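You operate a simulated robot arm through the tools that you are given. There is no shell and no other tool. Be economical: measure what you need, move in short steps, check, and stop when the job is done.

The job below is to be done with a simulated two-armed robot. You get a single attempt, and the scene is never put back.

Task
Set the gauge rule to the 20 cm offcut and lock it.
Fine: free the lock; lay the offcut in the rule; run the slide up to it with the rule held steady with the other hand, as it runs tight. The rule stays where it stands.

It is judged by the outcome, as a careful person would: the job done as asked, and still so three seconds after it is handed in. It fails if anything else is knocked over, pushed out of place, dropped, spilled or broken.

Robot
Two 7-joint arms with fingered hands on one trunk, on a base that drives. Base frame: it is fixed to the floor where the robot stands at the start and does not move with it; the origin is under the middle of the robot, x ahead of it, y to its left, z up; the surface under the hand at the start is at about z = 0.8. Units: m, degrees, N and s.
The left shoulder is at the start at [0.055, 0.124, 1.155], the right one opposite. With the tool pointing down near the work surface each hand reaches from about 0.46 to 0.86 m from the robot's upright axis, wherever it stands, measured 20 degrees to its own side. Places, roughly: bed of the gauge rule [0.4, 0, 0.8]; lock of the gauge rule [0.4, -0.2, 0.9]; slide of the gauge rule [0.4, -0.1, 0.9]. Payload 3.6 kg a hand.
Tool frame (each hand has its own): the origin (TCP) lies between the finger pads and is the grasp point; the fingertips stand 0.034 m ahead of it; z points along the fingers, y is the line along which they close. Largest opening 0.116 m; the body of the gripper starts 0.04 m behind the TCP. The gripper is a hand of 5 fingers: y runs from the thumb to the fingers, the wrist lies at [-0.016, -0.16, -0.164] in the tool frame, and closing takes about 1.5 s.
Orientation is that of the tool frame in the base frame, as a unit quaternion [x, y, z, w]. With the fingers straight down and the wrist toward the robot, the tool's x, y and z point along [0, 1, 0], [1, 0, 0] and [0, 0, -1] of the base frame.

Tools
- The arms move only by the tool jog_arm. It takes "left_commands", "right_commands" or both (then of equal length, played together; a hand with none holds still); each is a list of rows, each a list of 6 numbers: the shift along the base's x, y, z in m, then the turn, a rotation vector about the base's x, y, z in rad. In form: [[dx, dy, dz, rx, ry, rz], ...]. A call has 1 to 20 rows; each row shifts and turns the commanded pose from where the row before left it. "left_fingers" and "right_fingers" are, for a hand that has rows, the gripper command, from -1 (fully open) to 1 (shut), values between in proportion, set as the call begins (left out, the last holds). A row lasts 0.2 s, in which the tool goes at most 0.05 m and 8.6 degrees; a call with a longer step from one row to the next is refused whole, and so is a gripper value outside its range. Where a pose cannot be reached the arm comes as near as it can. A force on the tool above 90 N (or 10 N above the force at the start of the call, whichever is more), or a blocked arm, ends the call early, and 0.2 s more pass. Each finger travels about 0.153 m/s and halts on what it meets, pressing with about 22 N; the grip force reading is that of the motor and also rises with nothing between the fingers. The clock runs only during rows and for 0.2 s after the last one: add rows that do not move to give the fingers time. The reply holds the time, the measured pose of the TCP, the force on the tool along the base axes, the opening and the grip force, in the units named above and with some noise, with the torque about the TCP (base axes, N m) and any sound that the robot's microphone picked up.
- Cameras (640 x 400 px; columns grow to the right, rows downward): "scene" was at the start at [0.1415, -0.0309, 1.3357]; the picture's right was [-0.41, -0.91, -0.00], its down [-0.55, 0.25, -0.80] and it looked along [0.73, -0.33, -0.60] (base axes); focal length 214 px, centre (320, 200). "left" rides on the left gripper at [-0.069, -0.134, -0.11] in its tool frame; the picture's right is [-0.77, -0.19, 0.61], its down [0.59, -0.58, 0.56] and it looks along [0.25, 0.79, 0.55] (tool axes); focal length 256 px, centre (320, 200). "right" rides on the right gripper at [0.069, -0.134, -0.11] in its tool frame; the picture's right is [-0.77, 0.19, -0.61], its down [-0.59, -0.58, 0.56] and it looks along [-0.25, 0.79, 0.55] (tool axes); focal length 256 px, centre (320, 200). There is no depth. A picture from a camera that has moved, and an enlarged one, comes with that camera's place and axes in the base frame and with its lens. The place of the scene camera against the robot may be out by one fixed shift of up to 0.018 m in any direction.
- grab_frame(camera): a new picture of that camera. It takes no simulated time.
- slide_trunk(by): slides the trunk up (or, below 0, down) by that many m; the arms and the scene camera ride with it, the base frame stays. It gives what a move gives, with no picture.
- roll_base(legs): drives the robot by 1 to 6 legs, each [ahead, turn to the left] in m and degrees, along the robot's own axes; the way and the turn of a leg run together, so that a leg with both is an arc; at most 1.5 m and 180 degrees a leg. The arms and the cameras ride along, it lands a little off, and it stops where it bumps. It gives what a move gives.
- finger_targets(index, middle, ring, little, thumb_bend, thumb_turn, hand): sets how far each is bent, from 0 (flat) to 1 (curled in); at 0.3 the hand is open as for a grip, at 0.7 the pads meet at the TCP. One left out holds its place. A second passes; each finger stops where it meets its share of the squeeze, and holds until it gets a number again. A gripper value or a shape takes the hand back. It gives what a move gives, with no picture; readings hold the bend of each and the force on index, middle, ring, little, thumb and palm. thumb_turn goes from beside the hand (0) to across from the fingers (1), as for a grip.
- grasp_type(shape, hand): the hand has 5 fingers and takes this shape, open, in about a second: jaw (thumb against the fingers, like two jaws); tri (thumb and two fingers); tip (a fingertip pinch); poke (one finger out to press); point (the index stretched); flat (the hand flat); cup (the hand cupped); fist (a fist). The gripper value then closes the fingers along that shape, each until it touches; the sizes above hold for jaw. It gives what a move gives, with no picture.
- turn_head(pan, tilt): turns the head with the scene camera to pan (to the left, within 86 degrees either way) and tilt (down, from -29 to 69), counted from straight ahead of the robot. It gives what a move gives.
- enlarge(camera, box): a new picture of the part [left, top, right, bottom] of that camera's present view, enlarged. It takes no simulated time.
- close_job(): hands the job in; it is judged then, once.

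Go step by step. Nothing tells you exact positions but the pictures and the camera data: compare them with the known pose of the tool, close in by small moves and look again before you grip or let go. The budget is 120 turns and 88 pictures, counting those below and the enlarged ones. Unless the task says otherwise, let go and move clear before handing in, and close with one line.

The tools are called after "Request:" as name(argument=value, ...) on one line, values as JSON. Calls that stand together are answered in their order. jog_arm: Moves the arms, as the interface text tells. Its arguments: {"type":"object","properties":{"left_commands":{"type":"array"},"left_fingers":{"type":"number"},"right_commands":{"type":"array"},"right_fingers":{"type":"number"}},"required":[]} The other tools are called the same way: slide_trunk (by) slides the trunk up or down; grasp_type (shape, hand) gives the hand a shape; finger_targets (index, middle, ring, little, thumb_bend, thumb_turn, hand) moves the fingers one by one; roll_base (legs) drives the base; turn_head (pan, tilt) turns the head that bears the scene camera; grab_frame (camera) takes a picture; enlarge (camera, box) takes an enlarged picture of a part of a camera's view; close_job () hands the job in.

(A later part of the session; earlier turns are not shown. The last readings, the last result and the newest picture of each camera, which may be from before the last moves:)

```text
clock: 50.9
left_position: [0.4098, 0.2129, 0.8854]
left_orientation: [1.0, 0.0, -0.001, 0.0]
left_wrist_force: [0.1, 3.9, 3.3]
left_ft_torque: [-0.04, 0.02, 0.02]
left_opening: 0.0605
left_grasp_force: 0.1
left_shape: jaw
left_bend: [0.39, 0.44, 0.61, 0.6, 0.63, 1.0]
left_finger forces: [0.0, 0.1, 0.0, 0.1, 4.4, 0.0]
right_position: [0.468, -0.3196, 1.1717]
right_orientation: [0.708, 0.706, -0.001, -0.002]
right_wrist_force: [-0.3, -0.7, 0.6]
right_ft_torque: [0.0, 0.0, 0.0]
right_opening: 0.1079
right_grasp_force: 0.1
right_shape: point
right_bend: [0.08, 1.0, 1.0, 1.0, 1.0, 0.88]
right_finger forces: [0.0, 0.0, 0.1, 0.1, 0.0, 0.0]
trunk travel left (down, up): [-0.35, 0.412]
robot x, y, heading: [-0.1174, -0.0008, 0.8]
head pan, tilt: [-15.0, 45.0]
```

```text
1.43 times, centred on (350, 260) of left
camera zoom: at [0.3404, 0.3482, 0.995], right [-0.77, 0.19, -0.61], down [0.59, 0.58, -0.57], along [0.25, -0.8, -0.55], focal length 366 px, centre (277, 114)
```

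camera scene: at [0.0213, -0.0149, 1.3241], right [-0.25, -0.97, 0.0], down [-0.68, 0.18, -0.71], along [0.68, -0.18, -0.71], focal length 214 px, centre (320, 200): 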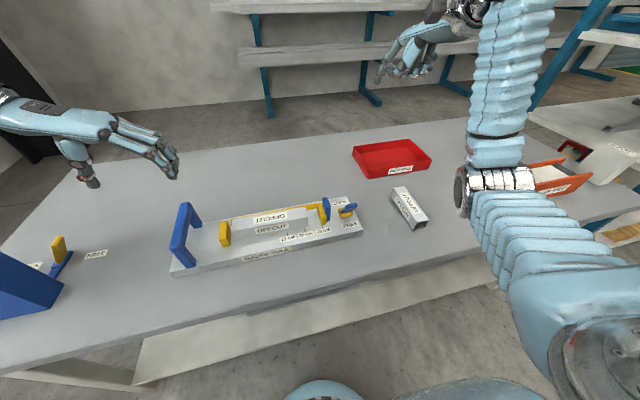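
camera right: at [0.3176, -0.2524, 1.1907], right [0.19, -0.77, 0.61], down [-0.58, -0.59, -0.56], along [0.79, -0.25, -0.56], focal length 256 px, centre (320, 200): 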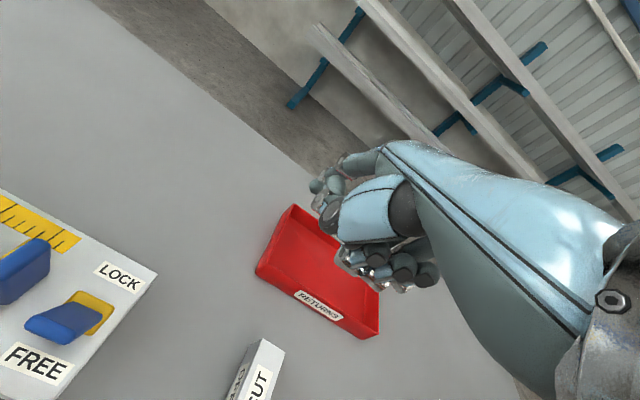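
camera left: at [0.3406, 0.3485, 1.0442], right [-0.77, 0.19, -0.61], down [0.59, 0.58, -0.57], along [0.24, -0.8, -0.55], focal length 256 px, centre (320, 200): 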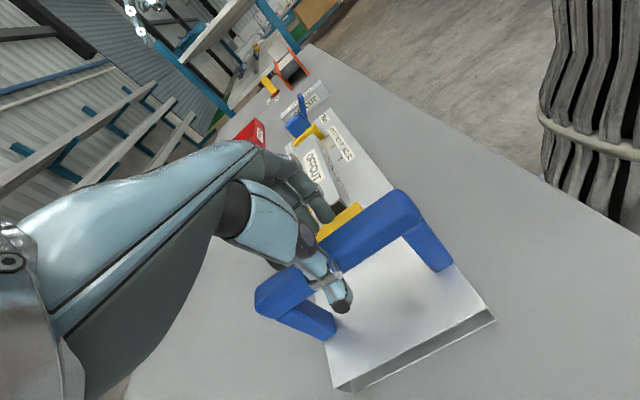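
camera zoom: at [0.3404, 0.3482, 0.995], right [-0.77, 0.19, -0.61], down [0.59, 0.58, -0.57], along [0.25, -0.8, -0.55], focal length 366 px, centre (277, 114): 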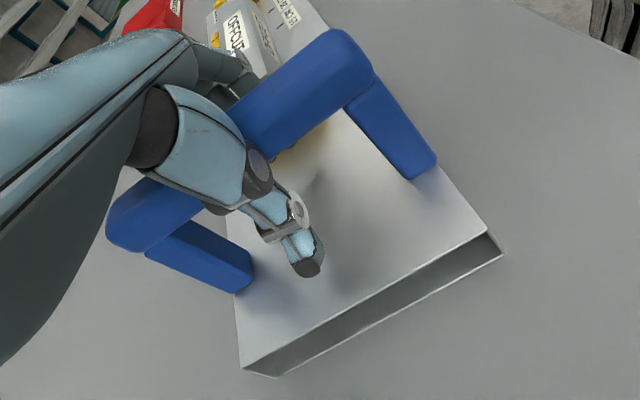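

The thumb touches the bar lightly, so I'll shift 7 mm left to centre, then close gently.

Request:
jog_arm(left_commands=[[0, 0.004, 0, 0, 0, 0], [0, 0.004, 0, 0, 0, 0], [0, 0, 0, 0, 0, 0]])

Request:
jog_arm(left_commands=[[0, 0, 0, 0, 0, 0], [0, 0, 0, 0, 0, 0], [0, 0, 0, 0, 0, 0], [0, 0, 0, 0, 0, 0], [0, 0, 0, 0, 0, 0]], left_fingers=1)

Request:
enlarge(camera="scene", box=[160, 170, 370, 290])

```text
clock: 51.7
left_position: [0.4097, 0.2205, 0.886]
left_orientation: [1.0, -0.001, -0.001, 0.001]
left_wrist_force: [-0.6, -0.2, 0.2]
left_ft_torque: [-0.02, 0.03, -0.02]
left_opening: 0.0602
left_grasp_force: 0.1
left_shape: jaw
left_bend: [0.39, 0.44, 0.61, 0.6, 0.63, 1.0]
left_finger forces: [0.0, 0.1, 0.0, 0.1, 0.1, 0.0]
right_position: [0.4683, -0.321, 1.1729]
right_orientation: [0.708, 0.706, -0.002, -0.004]
right_wrist_force: [0.4, 0.0, 0.0]
right_ft_torque: [-0.01, 0.01, 0.01]
right_opening: 0.108
right_grasp_force: 0.1
right_shape: point
right_bend: [0.08, 1.0, 1.0, 1.0, 1.0, 0.88]
right_finger forces: [0.0, 0.0, 0.0, 0.0, 0.0, 0.1]
trunk travel left (down, up): [-0.35, 0.412]
robot x, y, heading: [-0.1202, 0.0003, 0.6]
head pan, tilt: [-15.0, 45.0]
```

```text
clock: 52.9
left_position: [0.4098, 0.2202, 0.8869]
left_orientation: [1.0, 0.0, -0.002, 0.001]
left_wrist_force: [-0.6, 1.4, 0.2]
left_ft_torque: [0.1, 0.03, -0.03]
left_opening: 0.0039
left_grasp_force: 21.5
left_shape: jaw
left_bend: [0.7, 0.7, 0.69, 0.7, 0.7, 1.0]
left_finger forces: [8.8, 0.1, 0.0, 1.6, 14.0, 0.0]
right_position: [0.4689, -0.3191, 1.1716]
right_orientation: [0.708, 0.706, -0.002, -0.002]
right_wrist_force: [0.3, 0.0, -0.2]
right_ft_torque: [-0.01, 0.0, 0.0]
right_opening: 0.1081
right_grasp_force: 0.2
right_shape: point
right_bend: [0.08, 1.0, 1.0, 1.0, 1.0, 0.88]
right_finger forces: [0.0, 0.0, 0.1, 0.0, 0.0, 0.1]
trunk travel left (down, up): [-0.35, 0.412]
robot x, y, heading: [-0.1186, -0.0033, 0.4]
head pan, tilt: [-15.0, 45.0]
```

```text
3.05 times, centred on (265, 230) of scene
camera zoom: at [0.0217, -0.0145, 1.3241], right [-0.25, -0.97, 0.0], down [-0.69, 0.18, -0.71], along [0.68, -0.18, -0.71], focal length 654 px, centre (488, 109)
```

zoom: 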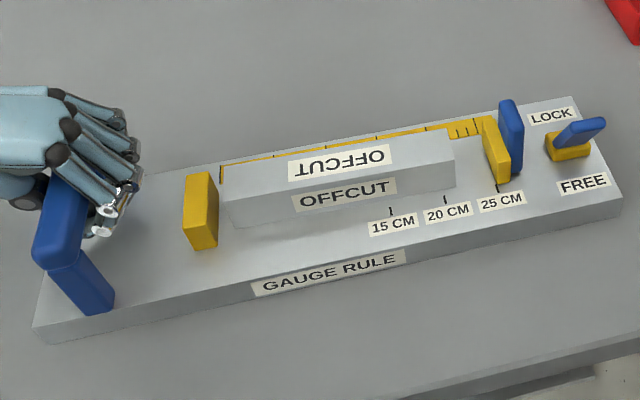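

The fingers met beneath the bar, so the bar is higher than I assumed, and the rule shifted about 5 mm right. I'll open, raise 2 cm, and re-grip squarely on the bar.

Request:
jog_arm(left_commands=[[0, 0, 0, 0, 0, 0], [0, 0, 0, 0, 0, 0], [0, 0, 0, 0, 0, 0], [0, 0, 0.01, 0, 0, 0], [0, 0, 0.012, 0, 0, 0], [0, 0, 0, 0, 0, 0]], left_fingers=-0.03)

Request:
jog_arm(left_commands=[[0, 0, 0, 0, 0, 0], [0, 0, 0, 0, 0, 0], [0, 0, 0, 0, 0, 0], [0, 0, 0, 0, 0, 0], [0, 0, 0, 0, 0, 0]], left_fingers=1)

Request:
enlarge(camera="scene", box=[160, 170, 370, 290])

```text
clock: 54.3
left_position: [0.4092, 0.2207, 0.909]
left_orientation: [1.0, -0.002, -0.002, 0.001]
left_wrist_force: [0.2, -0.1, -0.1]
left_ft_torque: [0.0, -0.01, 0.01]
left_opening: 0.0593
left_grasp_force: 0.0
left_shape: jaw
left_bend: [0.4, 0.44, 0.61, 0.6, 0.64, 1.0]
left_finger forces: [0.0, 0.1, 0.0, 0.0, 0.0, 0.0]
right_position: [0.4682, -0.3201, 1.1727]
right_orientation: [0.708, 0.706, -0.002, -0.002]
right_wrist_force: [-0.5, 1.2, 0.1]
right_ft_torque: [-0.01, 0.02, -0.01]
right_opening: 0.1081
right_grasp_force: 0.1
right_shape: point
right_bend: [0.08, 1.0, 1.0, 1.0, 1.0, 0.88]
right_finger forces: [0.0, 0.0, 0.1, 0.0, 0.0, 0.0]
trunk travel left (down, up): [-0.35, 0.412]
robot x, y, heading: [-0.1188, -0.0007, 0.4]
head pan, tilt: [-15.0, 45.0]
```

```text
clock: 55.5
left_position: [0.4084, 0.2197, 0.9082]
left_orientation: [1.0, -0.001, -0.002, 0.0]
left_wrist_force: [0.5, -2.0, -6.4]
left_ft_torque: [-0.02, -0.03, -0.05]
left_opening: 0.0027
left_grasp_force: 22.2
left_shape: jaw
left_bend: [0.71, 0.7, 0.7, 0.68, 0.67, 1.0]
left_finger forces: [6.8, 0.1, 2.6, 1.2, 12.7, 0.0]
right_position: [0.4688, -0.3208, 1.1733]
right_orientation: [0.708, 0.706, -0.001, -0.003]
right_wrist_force: [1.0, -0.2, -0.9]
right_ft_torque: [0.03, 0.0, -0.01]
right_opening: 0.108
right_grasp_force: 0.0
right_shape: point
right_bend: [0.08, 1.0, 1.0, 1.0, 1.0, 0.88]
right_finger forces: [0.1, 0.1, 0.1, 0.1, 0.0, 0.1]
trunk travel left (down, up): [-0.35, 0.412]
robot x, y, heading: [-0.1225, 0.0005, 0.5]
head pan, tilt: [-15.0, 45.0]
```

```text
3.05 times, centred on (265, 230) of scene
camera zoom: at [0.0218, -0.015, 1.324], right [-0.25, -0.97, 0.0], down [-0.69, 0.18, -0.71], along [0.68, -0.18, -0.71], focal length 654 px, centre (488, 109)
```

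zoom: 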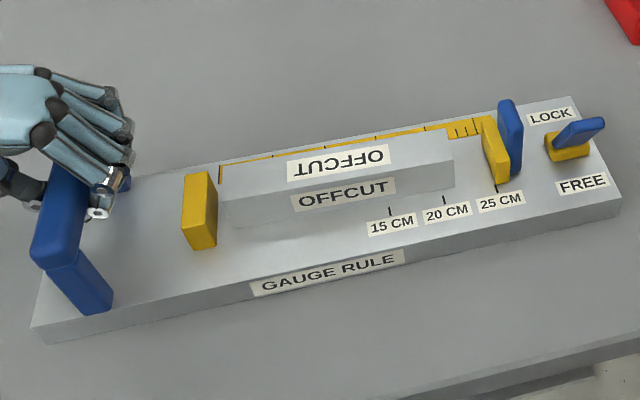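

The fingers again closed just beneath the bar, so the bar sits around z 0.93. I'll open, raise another 2.3 cm and re-grip.

Request:
jog_arm(left_commands=[[0, 0, 0, 0, 0, 0], [0, 0, 0, 0, 0, 0], [0, 0, 0, 0, 0, 0], [0, 0, 0.012, 0, 0, 0], [0, 0, 0.011, 0, 0, 0], [0, 0, 0, 0, 0, 0]], left_fingers=-0.03)

Request:
jog_arm(left_commands=[[0, 0, 0, 0, 0, 0], [0, 0, 0, 0, 0, 0], [0, 0, 0, 0, 0, 0], [0, 0, 0, 0, 0, 0], [0, 0, 0, 0, 0, 0]], left_fingers=1)

Request:
enlarge(camera="scene", box=[160, 170, 370, 290])

```text
clock: 56.9
left_position: [0.4098, 0.2206, 0.9318]
left_orientation: [1.0, 0.0, -0.002, 0.001]
left_wrist_force: [-0.1, 0.1, 0.2]
left_ft_torque: [0.03, 0.0, 0.04]
left_opening: 0.0597
left_grasp_force: 0.1
left_shape: jaw
left_bend: [0.4, 0.44, 0.61, 0.6, 0.63, 1.0]
left_finger forces: [0.0, 0.0, 0.0, 0.1, 0.1, 0.0]
right_position: [0.469, -0.3211, 1.1721]
right_orientation: [0.708, 0.706, -0.002, -0.002]
right_wrist_force: [-1.0, -0.3, -0.1]
right_ft_torque: [-0.01, 0.01, 0.02]
right_opening: 0.108
right_grasp_force: 0.1
right_shape: point
right_bend: [0.08, 1.0, 1.0, 1.0, 1.0, 0.88]
right_finger forces: [0.1, 0.1, 0.0, 0.0, 0.1, 0.0]
trunk travel left (down, up): [-0.35, 0.412]
robot x, y, heading: [-0.1205, -0.003, 0.6]
head pan, tilt: [-15.0, 45.0]
```

```text
clock: 58.1
left_position: [0.4094, 0.2203, 0.9322]
left_orientation: [1.0, -0.001, -0.002, 0.0]
left_wrist_force: [-1.2, -3.8, -0.1]
left_ft_torque: [-0.12, -0.01, -0.11]
left_opening: 0.0223
left_grasp_force: 22.6
left_shape: jaw
left_bend: [0.54, 0.57, 0.69, 0.69, 0.7, 1.0]
left_finger forces: [10.2, 5.8, 2.5, 0.7, 16.1, 0.0]
right_position: [0.4691, -0.3201, 1.1723]
right_orientation: [0.708, 0.706, -0.002, -0.003]
right_wrist_force: [0.7, -0.1, 0.0]
right_ft_torque: [0.0, -0.02, 0.03]
right_opening: 0.1078
right_grasp_force: 0.0
right_shape: point
right_bend: [0.08, 1.0, 1.0, 1.0, 1.0, 0.88]
right_finger forces: [0.0, 0.0, 0.1, 0.1, 0.0, 0.0]
trunk travel left (down, up): [-0.35, 0.412]
robot x, y, heading: [-0.1196, 0.0, 0.5]
head pan, tilt: [-15.0, 45.0]
```

```text
3.05 times, centred on (265, 230) of scene
camera zoom: at [0.0215, -0.0152, 1.3241], right [-0.25, -0.97, 0.0], down [-0.69, 0.18, -0.71], along [0.68, -0.18, -0.71], focal length 654 px, centre (488, 109)
```

zoom: 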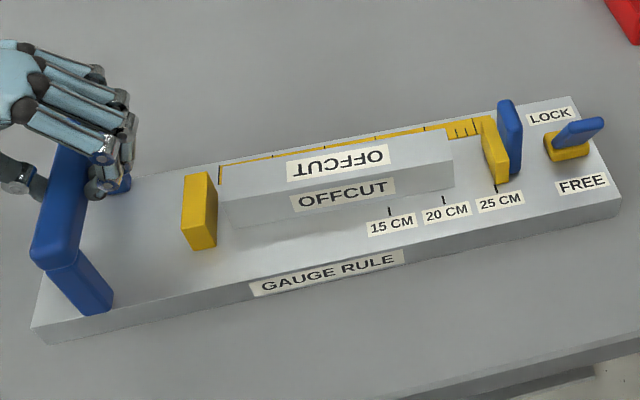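

Now the left hand grips the bar properly (22 mm). Next the right hand returns to jaw shape and moves above the gap behind the slide plate.

Request:
grasp_type(shape="jaw", hand="right")

Request:
jog_arm(right_commands=[[-0.01, 0.015, -0.02, 0, 0, 0], [-0.01, 0.015, -0.02, 0, 0, 0], [-0.01, 0.015, -0.025, 0, 0, 0], [-0.01, 0.015, -0.025, 0, 0, 0], [-0.01, 0.015, -0.025, 0, 0, 0], [-0.01, 0.015, -0.025, 0, 0, 0], [-0.01, 0.015, -0.025, 0, 0, 0], [-0.01, 0.015, -0.025, 0, 0, 0], [-0.01, 0.013, -0.02, 0, 0, 0], [0, 0, 0, 0, 0, 0]])

Request:
grab_frame(camera="right")

Request:
enlarge(camera="scene", box=[270, 130, 430, 250])

```text
clock: 59.0
left_position: [0.4096, 0.221, 0.9338]
left_orientation: [1.0, 0.001, -0.002, 0.001]
left_wrist_force: [-0.2, -2.5, 0.3]
left_ft_torque: [-0.15, -0.01, -0.05]
left_opening: 0.0225
left_grasp_force: 22.3
left_shape: jaw
left_bend: [0.54, 0.57, 0.69, 0.69, 0.7, 1.0]
left_finger forces: [10.1, 5.7, 2.5, 0.7, 16.3, 0.0]
right_position: [0.4691, -0.3213, 1.1719]
right_orientation: [0.708, 0.706, -0.002, -0.004]
right_wrist_force: [0.0, -0.1, -0.7]
right_ft_torque: [-0.03, 0.0, -0.01]
right_opening: 0.116
right_grasp_force: 0.1
right_shape: jaw
right_bend: [0.3, 0.3, 0.3, 0.3, 0.3, 0.97]
right_finger forces: [0.1, 0.0, 0.0, 0.0, 0.0, 0.1]
trunk travel left (down, up): [-0.35, 0.412]
robot x, y, heading: [-0.1192, -0.0014, 0.3]
head pan, tilt: [-15.0, 45.0]
```

```text
clock: 61.2
left_position: [0.4095, 0.2213, 0.9322]
left_orientation: [1.0, 0.0, -0.002, 0.001]
left_wrist_force: [-0.2, -1.1, -0.4]
left_ft_torque: [-0.11, 0.01, -0.08]
left_opening: 0.0224
left_grasp_force: 22.0
left_shape: jaw
left_bend: [0.55, 0.57, 0.69, 0.69, 0.7, 1.0]
left_finger forces: [10.1, 5.5, 2.5, 0.6, 17.3, 0.0]
right_position: [0.3801, -0.1897, 0.9607]
right_orientation: [0.708, 0.706, -0.003, -0.004]
right_wrist_force: [-0.3, -0.3, -0.2]
right_ft_torque: [-0.01, -0.03, 0.02]
right_opening: 0.1159
right_grasp_force: 0.1
right_shape: jaw
right_bend: [0.3, 0.3, 0.3, 0.3, 0.3, 0.97]
right_finger forces: [0.0, 0.0, 0.1, 0.1, 0.0, 0.0]
trunk travel left (down, up): [-0.35, 0.412]
robot x, y, heading: [-0.118, -0.0017, 0.4]
head pan, tilt: [-15.0, 45.0]
```

```text
27 pictures are left
camera right: at [0.2474, -0.1197, 1.0724], right [0.19, -0.77, 0.61], down [-0.58, -0.59, -0.56], along [0.79, -0.25, -0.56], focal length 256 px, centre (320, 200)
```

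right: 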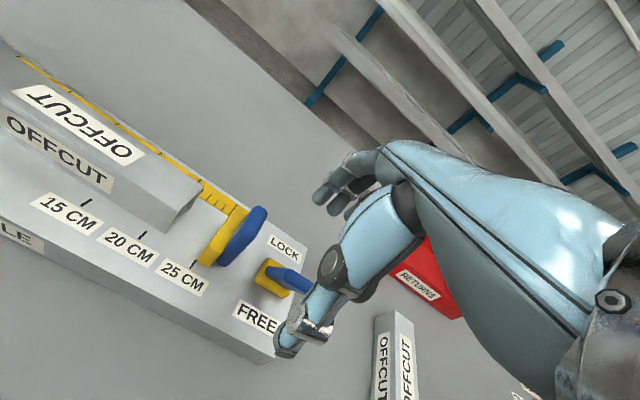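

```text
3.33 times, centred on (350, 190) of scene
camera zoom: at [0.0215, -0.0149, 1.3241], right [-0.25, -0.97, 0.0], down [-0.69, 0.18, -0.71], along [0.68, -0.18, -0.71], focal length 715 px, centre (220, 233)
```

zoom: 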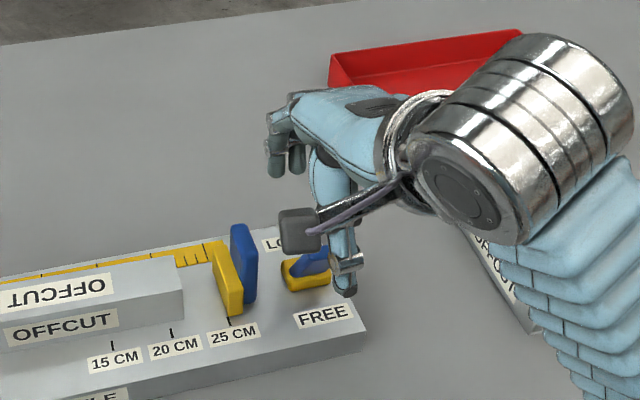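

The index edge is about 2 cm right of the plate's back face, and the fingers stand beyond the lever base while the lever's blade lies between thumb and fingers. Lowering to engage the plate's height.

Request:
jog_arm(right_commands=[[0.002, 0, -0.015, 0, 0, 0], [0, 0, -0.015, 0, 0, 0], [0, 0, -0.015, 0, 0, 0], [0, 0, -0.015, 0, 0, 0], [0, 0, -0.01, 0, 0, 0], [0, 0, 0, 0, 0, 0]])

Request:
grab_frame(camera="right")

```text
clock: 62.6
left_position: [0.4095, 0.2206, 0.9322]
left_orientation: [1.0, 0.001, -0.001, 0.001]
left_wrist_force: [-0.9, -0.8, 0.0]
left_ft_torque: [-0.1, -0.01, -0.09]
left_opening: 0.0223
left_grasp_force: 21.7
left_shape: jaw
left_bend: [0.55, 0.57, 0.69, 0.69, 0.7, 1.0]
left_finger forces: [10.1, 5.6, 2.4, 0.5, 17.5, 0.0]
right_position: [0.381, -0.1887, 0.8918]
right_orientation: [0.708, 0.706, -0.002, -0.003]
right_wrist_force: [-0.4, -0.6, 0.7]
right_ft_torque: [-0.02, -0.02, -0.02]
right_opening: 0.1161
right_grasp_force: 0.1
right_shape: jaw
right_bend: [0.3, 0.3, 0.3, 0.3, 0.3, 0.97]
right_finger forces: [0.1, 0.1, 0.1, 0.0, 0.0, 0.0]
trunk travel left (down, up): [-0.35, 0.412]
robot x, y, heading: [-0.1199, -0.0038, 0.3]
head pan, tilt: [-15.0, 45.0]
```

```text
25 pictures are left
camera right: at [0.2472, -0.12, 1.0034], right [0.19, -0.77, 0.61], down [-0.58, -0.59, -0.56], along [0.79, -0.25, -0.56], focal length 256 px, centre (320, 200)
```

right: 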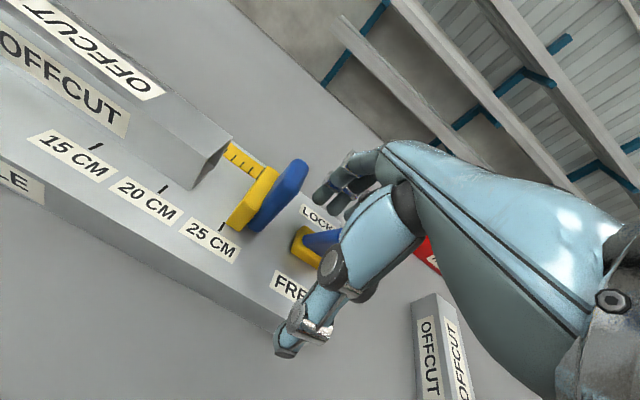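

The index needs to overlap the plate more, so I'll shift 14 mm toward me and then ease left until it meets the plate.

Request:
jog_arm(right_commands=[[-0.007, 0, 0, 0, 0, 0], [-0.007, 0, 0, 0, 0, 0], [0, 0.005, 0, 0, 0, 0], [0, 0.005, 0, 0, 0, 0], [0, 0.005, 0, 0, 0, 0], [0, 0, 0, 0, 0, 0]])

Request:
enlarge(camera="right", box=[180, 100, 420, 300])

```text
clock: 64.0
left_position: [0.4094, 0.2214, 0.9321]
left_orientation: [1.0, 0.0, -0.002, 0.001]
left_wrist_force: [0.2, -1.8, 0.0]
left_ft_torque: [-0.12, -0.03, -0.09]
left_opening: 0.022
left_grasp_force: 21.5
left_shape: jaw
left_bend: [0.55, 0.57, 0.69, 0.69, 0.7, 1.0]
left_finger forces: [10.1, 5.7, 2.6, 0.5, 17.5, 0.0]
right_position: [0.3673, -0.1742, 0.89]
right_orientation: [0.709, 0.706, -0.002, -0.003]
right_wrist_force: [0.3, -0.2, 0.3]
right_ft_torque: [-0.01, -0.01, -0.01]
right_opening: 0.1159
right_grasp_force: 0.1
right_shape: jaw
right_bend: [0.3, 0.3, 0.3, 0.3, 0.3, 0.97]
right_finger forces: [0.1, 0.0, 0.1, 0.1, 0.0, 0.0]
trunk travel left (down, up): [-0.35, 0.412]
robot x, y, heading: [-0.1196, 0.0005, 0.4]
head pan, tilt: [-15.0, 45.0]
```

```text
2.00 times, centred on (300, 200) of right
camera zoom: at [0.2333, -0.1053, 1.002], right [0.19, -0.77, 0.61], down [-0.58, -0.59, -0.56], along [0.79, -0.25, -0.56], focal length 512 px, centre (360, 200)
```

zoom: 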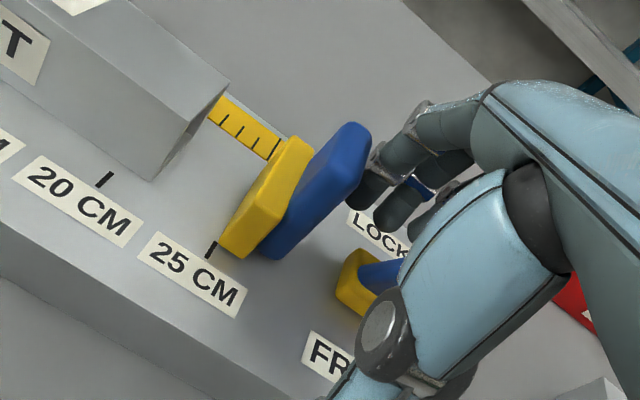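

The index is right beside the plate now. I'll push left in 5 mm steps and watch the forces on both hands.

Request:
jog_arm(right_commands=[[0, 0.005, 0, 0, 0, 0], [0, 0.005, 0, 0, 0, 0], [0, 0.005, 0, 0, 0, 0], [0, 0.005, 0, 0, 0, 0], [0, 0, 0, 0, 0, 0]], left_commands=[[0, 0, 0, 0, 0, 0], [0, 0, 0, 0, 0, 0], [0, 0, 0, 0, 0, 0], [0, 0, 0, 0, 0, 0], [0, 0, 0, 0, 0, 0]])

Request:
enlarge(camera="right", box=[180, 100, 420, 300])

```text
clock: 65.2
left_position: [0.4091, 0.2219, 0.9326]
left_orientation: [1.0, 0.0, -0.002, 0.001]
left_wrist_force: [0.1, 3.9, 0.4]
left_ft_torque: [0.12, -0.01, -0.04]
left_opening: 0.0216
left_grasp_force: 21.9
left_shape: jaw
left_bend: [0.56, 0.58, 0.69, 0.69, 0.7, 1.0]
left_finger forces: [9.3, 4.8, 2.7, 0.1, 21.4, 0.1]
right_position: [0.3678, -0.1524, 0.8912]
right_orientation: [0.708, 0.706, -0.001, -0.003]
right_wrist_force: [-1.1, -4.7, -1.3]
right_ft_torque: [0.01, 0.09, -0.21]
right_opening: 0.1158
right_grasp_force: 0.1
right_shape: jaw
right_bend: [0.3, 0.3, 0.3, 0.3, 0.3, 0.97]
right_finger forces: [3.9, 0.0, 0.0, 0.0, 0.1, 0.0]
trunk travel left (down, up): [-0.35, 0.412]
robot x, y, heading: [-0.122, 0.0007, 0.5]
head pan, tilt: [-15.0, 45.0]
```

```text
2.00 times, centred on (300, 200) of right
camera zoom: at [0.2349, -0.0847, 1.003], right [0.19, -0.77, 0.61], down [-0.58, -0.59, -0.56], along [0.79, -0.25, -0.56], focal length 512 px, centre (360, 200)
```

zoom: 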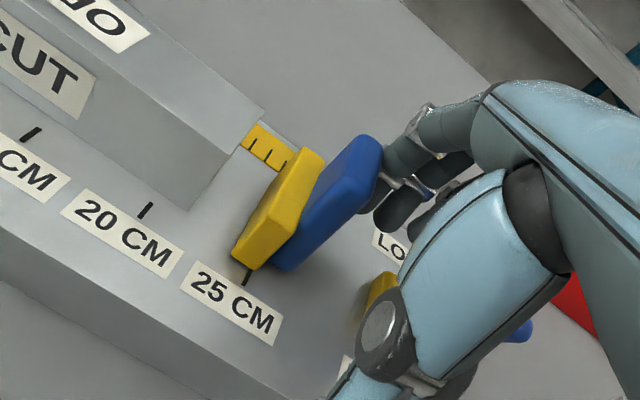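

The slide is moving with about 5 N, and the left hand is taking the reaction. Continuing.

Request:
jog_arm(right_commands=[[0, 0.005, 0, 0, 0, 0], [0, 0.005, 0, 0, 0, 0], [0, 0.005, 0, 0, 0, 0], [0, 0.005, 0, 0, 0, 0], [0, 0.005, 0, 0, 0, 0], [0, 0, 0, 0, 0, 0]], left_commands=[[0, 0, 0, 0, 0, 0], [0, 0, 0, 0, 0, 0], [0, 0, 0, 0, 0, 0], [0, 0, 0, 0, 0, 0], [0, 0, 0, 0, 0, 0], [0, 0, 0, 0, 0, 0]])

Request:
grab_frame(camera="right")

```text
clock: 66.6
left_position: [0.4091, 0.2213, 0.9317]
left_orientation: [1.0, 0.0, -0.002, 0.001]
left_wrist_force: [0.4, 4.5, 0.0]
left_ft_torque: [0.15, 0.0, -0.02]
left_opening: 0.0213
left_grasp_force: 22.2
left_shape: jaw
left_bend: [0.56, 0.58, 0.69, 0.69, 0.7, 1.0]
left_finger forces: [9.2, 4.6, 2.8, 0.0, 21.6, 0.1]
right_position: [0.3665, -0.1261, 0.8906]
right_orientation: [0.708, 0.706, -0.002, -0.004]
right_wrist_force: [0.3, -4.0, -1.0]
right_ft_torque: [0.0, -0.03, -0.25]
right_opening: 0.116
right_grasp_force: 0.1
right_shape: jaw
right_bend: [0.3, 0.3, 0.3, 0.3, 0.3, 0.97]
right_finger forces: [3.8, 0.0, 0.1, 0.0, 0.0, 0.0]
trunk travel left (down, up): [-0.35, 0.412]
robot x, y, heading: [-0.1173, -0.0021, 0.5]
head pan, tilt: [-15.0, 45.0]
```

```text
22 pictures are left
camera right: at [0.2339, -0.0583, 1.0023], right [0.19, -0.77, 0.61], down [-0.58, -0.59, -0.56], along [0.79, -0.25, -0.56], focal length 256 px, centre (320, 200)
```

right: 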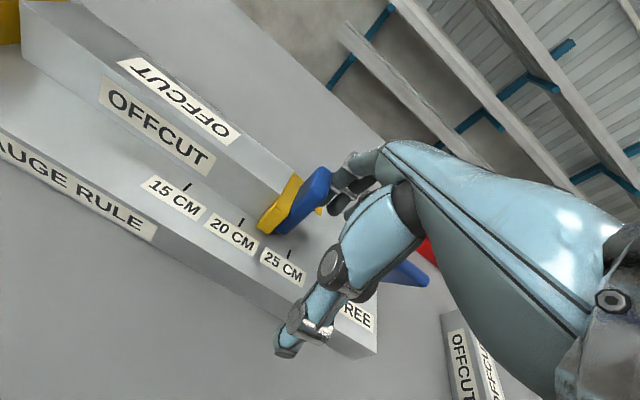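

The slide now touches or nearly touches the offcut, about 1.5–2 cm short of the 20 mark. Pushing on more gently until the offcut seats on the stop.

Request:
jog_arm(right_commands=[[0, 0.004, 0, 0, 0, 0], [0, 0.004, 0, 0, 0, 0], [0, 0.004, 0, 0, 0, 0], [0, 0.003, 0, 0, 0, 0], [0, 0, 0, 0, 0, 0]], left_commands=[[0, 0, 0, 0, 0, 0], [0, 0, 0, 0, 0, 0], [0, 0, 0, 0, 0, 0], [0, 0, 0, 0, 0, 0], [0, 0, 0, 0, 0, 0]])

Request:
enlarge(camera="right", box=[0, 0, 400, 300])

```text
clock: 67.8
left_position: [0.4087, 0.2218, 0.9325]
left_orientation: [1.0, -0.001, -0.002, 0.002]
left_wrist_force: [0.9, 7.1, -0.9]
left_ft_torque: [0.14, -0.03, -0.02]
left_opening: 0.0212
left_grasp_force: 21.6
left_shape: jaw
left_bend: [0.56, 0.58, 0.69, 0.69, 0.7, 1.0]
left_finger forces: [8.8, 4.2, 2.5, 0.1, 22.6, 0.0]
right_position: [0.3681, -0.1123, 0.891]
right_orientation: [0.708, 0.706, -0.002, -0.002]
right_wrist_force: [-1.8, -6.8, 1.5]
right_ft_torque: [0.08, -0.18, -0.47]
right_opening: 0.116
right_grasp_force: 0.1
right_shape: jaw
right_bend: [0.3, 0.3, 0.3, 0.3, 0.3, 0.97]
right_finger forces: [7.2, 0.0, 0.0, 0.0, 0.0, 0.0]
trunk travel left (down, up): [-0.35, 0.412]
robot x, y, heading: [-0.1247, 0.0027, 0.5]
head pan, tilt: [-15.0, 45.0]
```

```text
1.33 times, centred on (200, 150) of right
camera zoom: at [0.2341, -0.0446, 1.0015], right [0.19, -0.77, 0.61], down [-0.58, -0.59, -0.56], along [0.79, -0.25, -0.56], focal length 341 px, centre (480, 267)
```

zoom: 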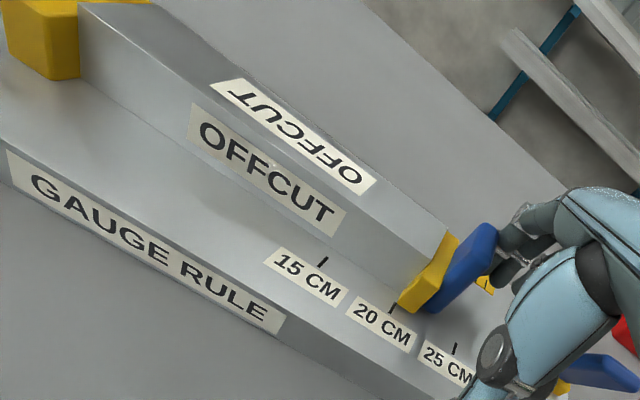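

The offcut is against the stop and the jaw is at the 20 cm mark. A small extra press will confirm it is seated.

Request:
jog_arm(right_commands=[[0, 0.002, 0, 0, 0, 0], [0, 0.002, 0, 0, 0, 0], [0, 0, 0, 0, 0, 0]], left_commands=[[0, 0, 0, 0, 0, 0], [0, 0, 0, 0, 0, 0], [0, 0, 0, 0, 0, 0]])

Request:
enlarge(camera="right", box=[220, 120, 370, 270])

```text
clock: 68.6
left_position: [0.4101, 0.2207, 0.9326]
left_orientation: [1.0, -0.001, -0.001, 0.0]
left_wrist_force: [-0.6, 10.6, -0.3]
left_ft_torque: [0.27, 0.03, -0.03]
left_opening: 0.0209
left_grasp_force: 22.0
left_shape: jaw
left_bend: [0.56, 0.59, 0.69, 0.69, 0.7, 1.0]
left_finger forces: [8.0, 3.6, 2.4, 0.1, 24.4, 0.1]
right_position: [0.3673, -0.1108, 0.8911]
right_orientation: [0.709, 0.705, -0.002, -0.003]
right_wrist_force: [0.9, -13.6, -0.6]
right_ft_torque: [0.06, 0.02, -0.91]
right_opening: 0.1158
right_grasp_force: 0.1
right_shape: jaw
right_bend: [0.3, 0.3, 0.3, 0.3, 0.3, 0.97]
right_finger forces: [14.1, 0.0, 0.0, 0.0, 0.0, 0.0]
trunk travel left (down, up): [-0.35, 0.412]
robot x, y, heading: [-0.1206, -0.0009, 0.4]
head pan, tilt: [-15.0, 45.0]
```

```text
2.67 times, centred on (295, 195) of right
camera zoom: at [0.2339, -0.0416, 1.0022], right [0.19, -0.77, 0.61], down [-0.58, -0.59, -0.56], along [0.79, -0.25, -0.56], focal length 683 px, centre (387, 213)
```

zoom: 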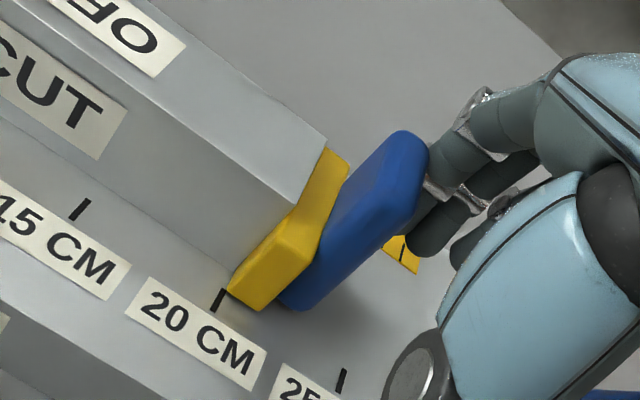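

It's seated solidly (14 N against the stop, jaw on the 20 mark). Now I'll back the hand off to the lever, with the blade between thumb and fingers, raising slightly.

Request:
jog_arm(right_commands=[[0, -0.005, 0, 0, 0, 0], [0, -0.02, 0, 0, 0, 0], [0, -0.02, 0.005, 0, 0, 0], [-0.005, -0.02, 0.005, 0, 0, 0], [0, -0.02, 0.002, 0, 0, 0], [0, 0, 0, 0, 0, 0]])

Request:
grab_frame(camera="right")

Request:
enlarge(camera="scene", box=[160, 150, 390, 290])

```text
clock: 70.0
left_position: [0.4095, 0.2212, 0.932]
left_orientation: [1.0, -0.001, -0.002, 0.002]
left_wrist_force: [0.6, 2.1, 0.1]
left_ft_torque: [0.07, 0.04, -0.05]
left_opening: 0.0212
left_grasp_force: 22.2
left_shape: jaw
left_bend: [0.56, 0.58, 0.69, 0.69, 0.7, 1.0]
left_finger forces: [10.0, 4.9, 3.0, 0.1, 19.8, 0.0]
right_position: [0.3627, -0.1943, 0.9034]
right_orientation: [0.708, 0.706, -0.001, -0.003]
right_wrist_force: [-0.6, 0.7, 0.7]
right_ft_torque: [-0.02, 0.01, 0.01]
right_opening: 0.1158
right_grasp_force: 0.0
right_shape: jaw
right_bend: [0.3, 0.3, 0.3, 0.3, 0.3, 0.97]
right_finger forces: [0.1, 0.0, 0.0, 0.0, 0.0, 0.0]
trunk travel left (down, up): [-0.35, 0.412]
robot x, y, heading: [-0.1172, -0.0011, 0.3]
head pan, tilt: [-15.0, 45.0]
```

```text
19 pictures are left
camera right: at [0.2295, -0.1257, 1.0163], right [0.19, -0.77, 0.61], down [-0.58, -0.59, -0.56], along [0.79, -0.25, -0.56], focal length 256 px, centre (320, 200)
```

right: 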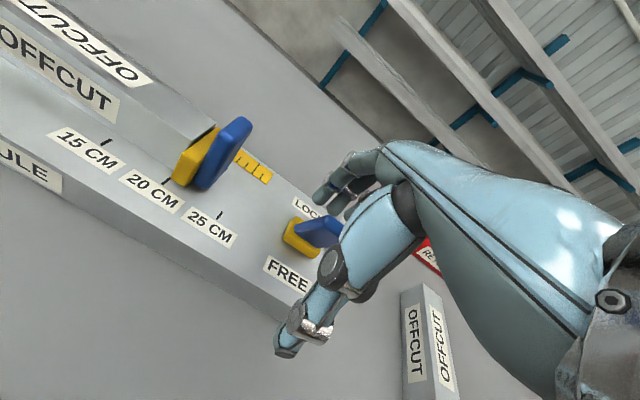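

```text
2.78 times, centred on (275, 220) of scene
camera zoom: at [0.0212, -0.0147, 1.3241], right [-0.25, -0.97, 0.0], down [-0.68, 0.18, -0.71], along [0.68, -0.18, -0.71], focal length 597 px, centre (445, 144)
```

zoom: 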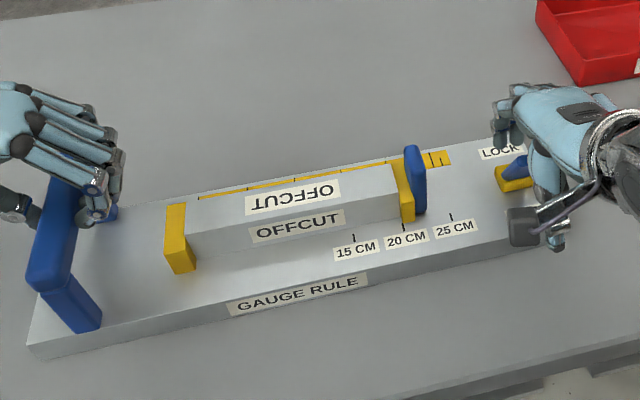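

The slide stands at 20 with the offcut tight. The lever blade is between thumb and fingers, so I'll push it away with the thumb toward LOCK.

Request:
jog_arm(right_commands=[[0.01, 0, 0, 0, 0, 0], [0.01, 0, 0, 0, 0, 0], [0.01, 0, 0, 0, 0, 0], [0.01, 0, 0, 0, 0, 0], [0.01, 0, 0, 0, 0, 0], [0.01, 0, 0, 0, 0, 0], [0.01, 0, 0, 0, 0, 0], [0.01, 0, 0, 0, 0, 0], [0.01, 0, 0, 0, 0, 0], [0, 0, 0, 0, 0, 0]], left_commands=[[0, 0, 0, 0, 0, 0], [0, 0, 0, 0, 0, 0], [0, 0, 0, 0, 0, 0], [0, 0, 0, 0, 0, 0], [0, 0, 0, 0, 0, 0], [0, 0, 0, 0, 0, 0], [0, 0, 0, 0, 0, 0], [0, 0, 0, 0, 0, 0], [0, 0, 0, 0, 0, 0], [0, 0, 0, 0, 0, 0]])

Request:
enlarge(camera="scene", box=[160, 150, 390, 290])

```text
clock: 72.2
left_position: [0.4087, 0.2212, 0.9326]
left_orientation: [1.0, 0.0, -0.001, 0.002]
left_wrist_force: [1.6, 0.3, -0.6]
left_ft_torque: [0.05, -0.04, 0.09]
left_opening: 0.0215
left_grasp_force: 22.3
left_shape: jaw
left_bend: [0.55, 0.58, 0.69, 0.69, 0.7, 1.0]
left_finger forces: [11.4, 4.1, 2.4, 0.0, 18.7, 0.0]
right_position: [0.4511, -0.194, 0.9033]
right_orientation: [0.709, 0.705, -0.002, -0.002]
right_wrist_force: [-4.1, -1.7, 8.0]
right_ft_torque: [0.04, 0.4, 0.11]
right_opening: 0.116
right_grasp_force: 0.2
right_shape: jaw
right_bend: [0.3, 0.3, 0.3, 0.3, 0.29, 0.98]
right_finger forces: [0.1, 0.1, 0.1, 0.1, 6.8, 0.1]
trunk travel left (down, up): [-0.35, 0.412]
robot x, y, heading: [-0.1178, 0.0002, 0.4]
head pan, tilt: [-15.0, 45.0]
```

```text
2.78 times, centred on (275, 220) of scene
camera zoom: at [0.0206, -0.0147, 1.3242], right [-0.25, -0.97, 0.0], down [-0.68, 0.18, -0.71], along [0.68, -0.18, -0.71], focal length 597 px, centre (445, 144)
```

zoom: 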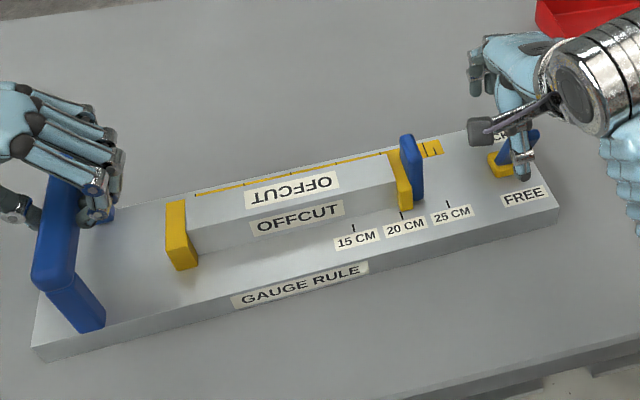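

The rule's right end is being dragged forward with the lever only partly turned. I'll look closely before continuing.

Request:
grab_frame(camera="right")

Request:
enlarge(camera="scene", box=[300, 150, 400, 240])

```text
16 pictures are left
camera right: at [0.3172, -0.1256, 1.0145], right [0.19, -0.77, 0.61], down [-0.58, -0.59, -0.56], along [0.79, -0.25, -0.56], focal length 256 px, centre (320, 200)
```

right: 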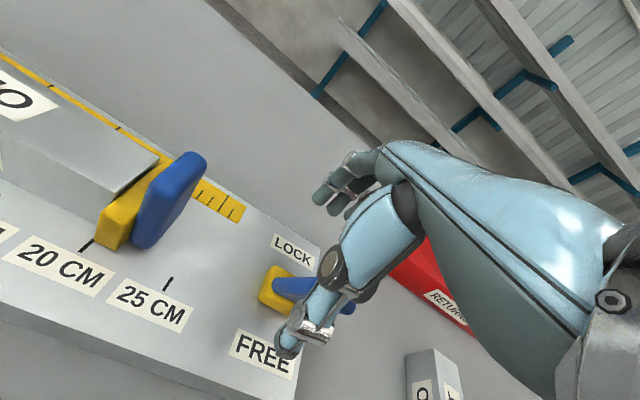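

```text
4.44 times, centred on (350, 195) of scene
camera zoom: at [0.0206, -0.0147, 1.3242], right [-0.25, -0.97, 0.0], down [-0.68, 0.18, -0.71], along [0.68, -0.18, -0.71], focal length 953 px, centre (187, 222)
```

zoom: 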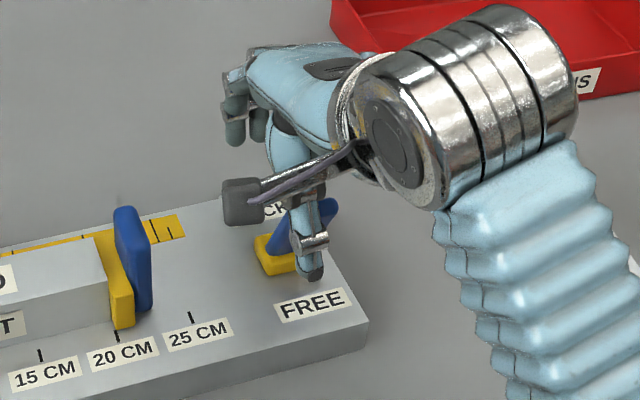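

The thumb was pushing low, near the pivot, with poor leverage. I'll back off, raise 3 cm so the thumb meets the blade's tip, and push again.

Request:
jog_arm(right_commands=[[-0.015, 0, 0, 0, 0, 0], [-0.02, 0, 0.01, 0, 0, 0], [-0.01, 0, 0.018, 0, 0, 0], [0.01, 0, 0, 0, 0, 0], [0.01, 0, 0, 0, 0, 0], [0.01, 0, 0, 0, 0, 0], [0.01, 0, 0, 0, 0, 0], [0, 0, 0, 0, 0, 0]], left_commands=[[0, 0, 0, 0, 0, 0], [0, 0, 0, 0, 0, 0], [0, 0, 0, 0, 0, 0], [0, 0, 0, 0, 0, 0], [0, 0, 0, 0, 0, 0], [0, 0, 0, 0, 0, 0], [0, 0, 0, 0, 0, 0], [0, 0, 0, 0, 0, 0]])

Request:
enlarge(camera="scene", box=[300, 150, 400, 240])

```text
clock: 74.0
left_position: [0.4101, 0.2213, 0.9317]
left_orientation: [1.0, -0.001, -0.002, 0.001]
left_wrist_force: [-1.3, 0.9, -0.2]
left_ft_torque: [0.08, 0.06, 0.05]
left_opening: 0.0215
left_grasp_force: 22.4
left_shape: jaw
left_bend: [0.55, 0.58, 0.69, 0.69, 0.7, 1.0]
left_finger forces: [11.3, 4.6, 2.8, 0.0, 19.2, 0.0]
right_position: [0.448, -0.1955, 0.9307]
right_orientation: [0.708, 0.706, -0.003, -0.002]
right_wrist_force: [0.4, -0.1, 0.4]
right_ft_torque: [0.03, -0.03, 0.01]
right_opening: 0.1159
right_grasp_force: 0.0
right_shape: jaw
right_bend: [0.3, 0.3, 0.3, 0.3, 0.3, 0.97]
right_finger forces: [0.0, 0.0, 0.0, 0.0, 0.1, 0.0]
trunk travel left (down, up): [-0.35, 0.412]
robot x, y, heading: [-0.1169, -0.0042, 0.5]
head pan, tilt: [-15.0, 45.0]
```

```text
4.44 times, centred on (350, 195) of scene
camera zoom: at [0.0212, -0.0148, 1.3241], right [-0.25, -0.97, 0.0], down [-0.68, 0.18, -0.71], along [0.68, -0.18, -0.71], focal length 953 px, centre (187, 222)
```

zoom: 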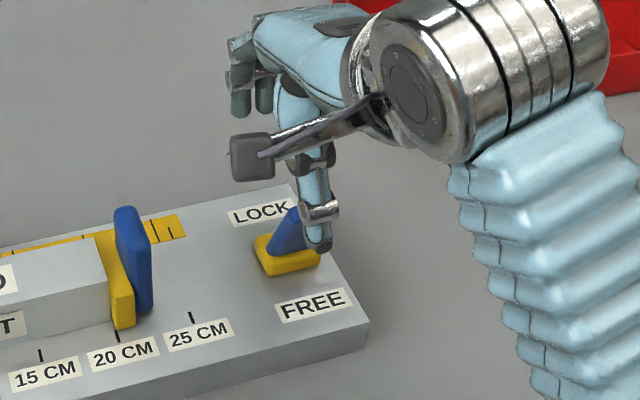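

Request:
jog_arm(right_commands=[[0.008, 0, 0, 0, 0, 0], [0.008, 0, 0, 0, 0, 0], [0.008, 0, 0, 0, 0, 0], [0.008, 0, 0, 0, 0, 0], [0, 0, 0, 0, 0, 0]], left_commands=[[0, 0, 0, 0, 0, 0], [0, 0, 0, 0, 0, 0], [0, 0, 0, 0, 0, 0], [0, 0, 0, 0, 0, 0], [0, 0, 0, 0, 0, 0]])

Request:
enlarge(camera="scene", box=[300, 150, 400, 240])

```text
clock: 75.2
left_position: [0.4081, 0.2213, 0.9331]
left_orientation: [1.0, 0.0, -0.001, 0.001]
left_wrist_force: [-1.5, -0.4, -0.2]
left_ft_torque: [0.02, 0.02, 0.08]
left_opening: 0.0214
left_grasp_force: 22.2
left_shape: jaw
left_bend: [0.55, 0.58, 0.69, 0.69, 0.7, 1.0]
left_finger forces: [11.2, 4.5, 2.7, 0.0, 19.2, 0.1]
right_position: [0.4788, -0.1956, 0.9305]
right_orientation: [0.708, 0.706, -0.003, -0.003]
right_wrist_force: [-0.6, 0.2, 1.0]
right_ft_torque: [0.0, 0.04, -0.01]
right_opening: 0.116
right_grasp_force: 0.0
right_shape: jaw
right_bend: [0.3, 0.3, 0.3, 0.3, 0.3, 0.97]
right_finger forces: [0.1, 0.0, 0.0, 0.0, 0.6, 0.1]
trunk travel left (down, up): [-0.35, 0.412]
robot x, y, heading: [-0.1208, -0.0041, 0.6]
head pan, tilt: [-15.0, 45.0]
```

```text
4.44 times, centred on (350, 195) of scene
camera zoom: at [0.0212, -0.0147, 1.3241], right [-0.25, -0.97, 0.0], down [-0.68, 0.18, -0.71], along [0.68, -0.18, -0.71], focal length 953 px, centre (187, 222)
```

zoom: 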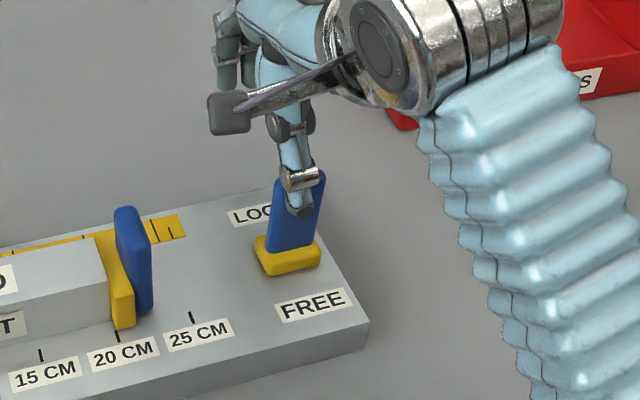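

The lever swings easily now with the rule still. A little more to reach LOCK.

Request:
jog_arm(right_commands=[[0.006, 0, 0, 0, 0, 0], [0.006, 0, 0, 0, 0, 0], [0.005, 0, 0, 0, 0, 0], [0, 0, 0, 0, 0, 0]], left_commands=[[0, 0, 0, 0, 0, 0], [0, 0, 0, 0, 0, 0], [0, 0, 0, 0, 0, 0], [0, 0, 0, 0, 0, 0]])

Request:
enlarge(camera="scene", box=[300, 150, 400, 240])

```text
clock: 76.2
left_position: [0.4096, 0.22, 0.9327]
left_orientation: [1.0, -0.001, -0.002, 0.0]
left_wrist_force: [-1.5, 1.6, -0.4]
left_ft_torque: [-0.02, 0.02, 0.0]
left_opening: 0.0215
left_grasp_force: 21.8
left_shape: jaw
left_bend: [0.55, 0.58, 0.69, 0.69, 0.7, 1.0]
left_finger forces: [11.2, 4.5, 2.8, 0.0, 19.2, 0.0]
right_position: [0.4965, -0.1944, 0.9318]
right_orientation: [0.708, 0.706, -0.002, -0.003]
right_wrist_force: [-0.7, 0.3, -0.7]
right_ft_torque: [-0.01, 0.03, 0.01]
right_opening: 0.1159
right_grasp_force: 0.1
right_shape: jaw
right_bend: [0.3, 0.3, 0.3, 0.3, 0.3, 0.97]
right_finger forces: [0.0, 0.0, 0.1, 0.1, 0.3, 0.0]
trunk travel left (down, up): [-0.35, 0.412]
robot x, y, heading: [-0.119, -0.0004, 0.7]
head pan, tilt: [-15.0, 45.0]
```

```text
4.44 times, centred on (350, 195) of scene
camera zoom: at [0.0212, -0.0147, 1.3241], right [-0.25, -0.97, 0.0], down [-0.68, 0.18, -0.71], along [0.68, -0.18, -0.71], focal length 953 px, centre (187, 222)
```

zoom: 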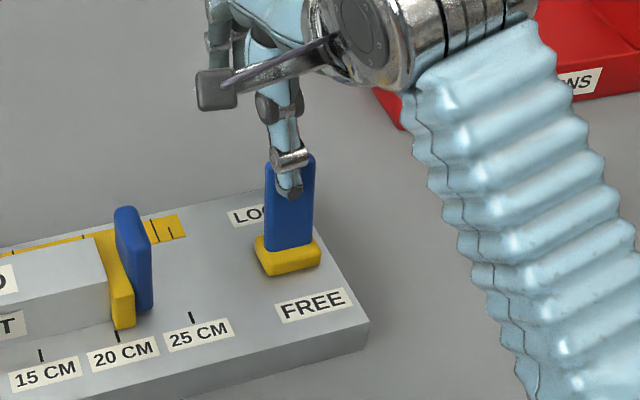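

Not quite at the original LOCK lean yet; I'll continue in small steps until resistance appears.

Request:
jog_arm(right_commands=[[0.005, 0, 0, 0, 0, 0], [0.005, 0, 0, 0, 0, 0], [0, 0, 0, 0, 0, 0]], left_commands=[[0, 0, 0, 0, 0, 0], [0, 0, 0, 0, 0, 0], [0, 0, 0, 0, 0, 0]])

Request:
enlarge(camera="scene", box=[300, 150, 400, 240])

```text
clock: 77.0
left_position: [0.4096, 0.2215, 0.9328]
left_orientation: [1.0, 0.0, -0.002, 0.001]
left_wrist_force: [-1.1, 0.6, -0.3]
left_ft_torque: [0.02, -0.01, 0.07]
left_opening: 0.0216
left_grasp_force: 21.9
left_shape: jaw
left_bend: [0.55, 0.58, 0.69, 0.69, 0.7, 1.0]
left_finger forces: [11.2, 4.5, 2.9, 0.1, 19.2, 0.0]
right_position: [0.5056, -0.1939, 0.9304]
right_orientation: [0.709, 0.706, -0.002, -0.002]
right_wrist_force: [-0.6, 0.8, -0.8]
right_ft_torque: [-0.02, 0.01, -0.02]
right_opening: 0.1158
right_grasp_force: 0.1
right_shape: jaw
right_bend: [0.3, 0.3, 0.3, 0.3, 0.3, 0.97]
right_finger forces: [0.0, 0.0, 0.0, 0.1, 0.4, 0.0]
trunk travel left (down, up): [-0.35, 0.412]
robot x, y, heading: [-0.1238, 0.0027, 0.8]
head pan, tilt: [-15.0, 45.0]
```

```text
4.44 times, centred on (350, 195) of scene
camera zoom: at [0.0212, -0.0147, 1.3241], right [-0.25, -0.97, 0.0], down [-0.68, 0.18, -0.71], along [0.68, -0.18, -0.71], focal length 953 px, centre (187, 222)
```

zoom: 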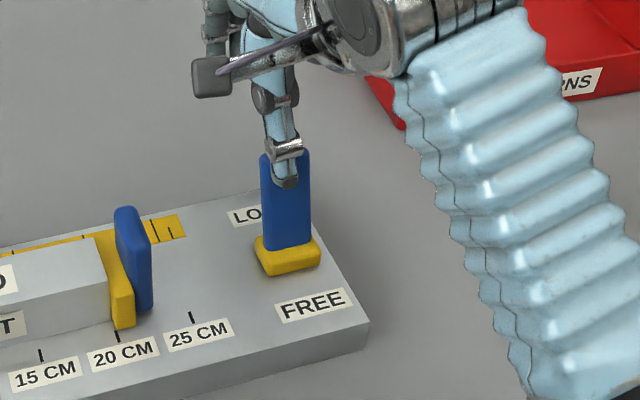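

Request:
jog_arm(right_commands=[[0.004, 0, -0.003, 0, 0, 0], [0.004, 0, -0.003, 0, 0, 0], [0.004, 0, -0.002, 0, 0, 0], [0, 0, 0, 0, 0, 0]], left_commands=[[0, 0, 0, 0, 0, 0], [0, 0, 0, 0, 0, 0], [0, 0, 0, 0, 0, 0], [0, 0, 0, 0, 0, 0]])

Request:
enlarge(camera="scene", box=[300, 150, 400, 240])

```text
clock: 78.0
left_position: [0.4088, 0.2214, 0.933]
left_orientation: [1.0, 0.0, -0.001, 0.0]
left_wrist_force: [-0.9, 0.5, -0.1]
left_ft_torque: [0.02, -0.01, 0.08]
left_opening: 0.0213
left_grasp_force: 22.1
left_shape: jaw
left_bend: [0.55, 0.58, 0.69, 0.69, 0.7, 1.0]
left_finger forces: [11.2, 4.5, 2.8, 0.1, 19.1, 0.0]
right_position: [0.5163, -0.1955, 0.9226]
right_orientation: [0.709, 0.705, -0.002, -0.003]
right_wrist_force: [-0.3, 0.0, -0.4]
right_ft_torque: [0.02, 0.05, 0.0]
right_opening: 0.1159
right_grasp_force: 0.1
right_shape: jaw
right_bend: [0.3, 0.3, 0.3, 0.3, 0.3, 0.97]
right_finger forces: [0.1, 0.1, 0.1, 0.1, 0.6, 0.0]
trunk travel left (down, up): [-0.35, 0.412]
robot x, y, heading: [-0.1237, -0.004, 0.5]
head pan, tilt: [-15.0, 45.0]
```

```text
4.44 times, centred on (350, 195) of scene
camera zoom: at [0.0212, -0.0147, 1.3241], right [-0.25, -0.97, 0.0], down [-0.68, 0.18, -0.71], along [0.68, -0.18, -0.71], focal length 953 px, centre (187, 222)
```

zoom: 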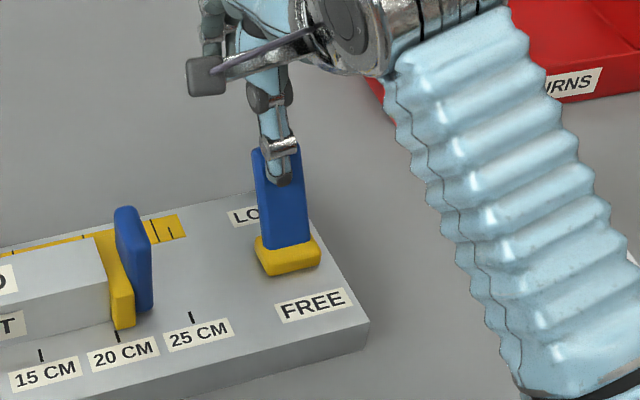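

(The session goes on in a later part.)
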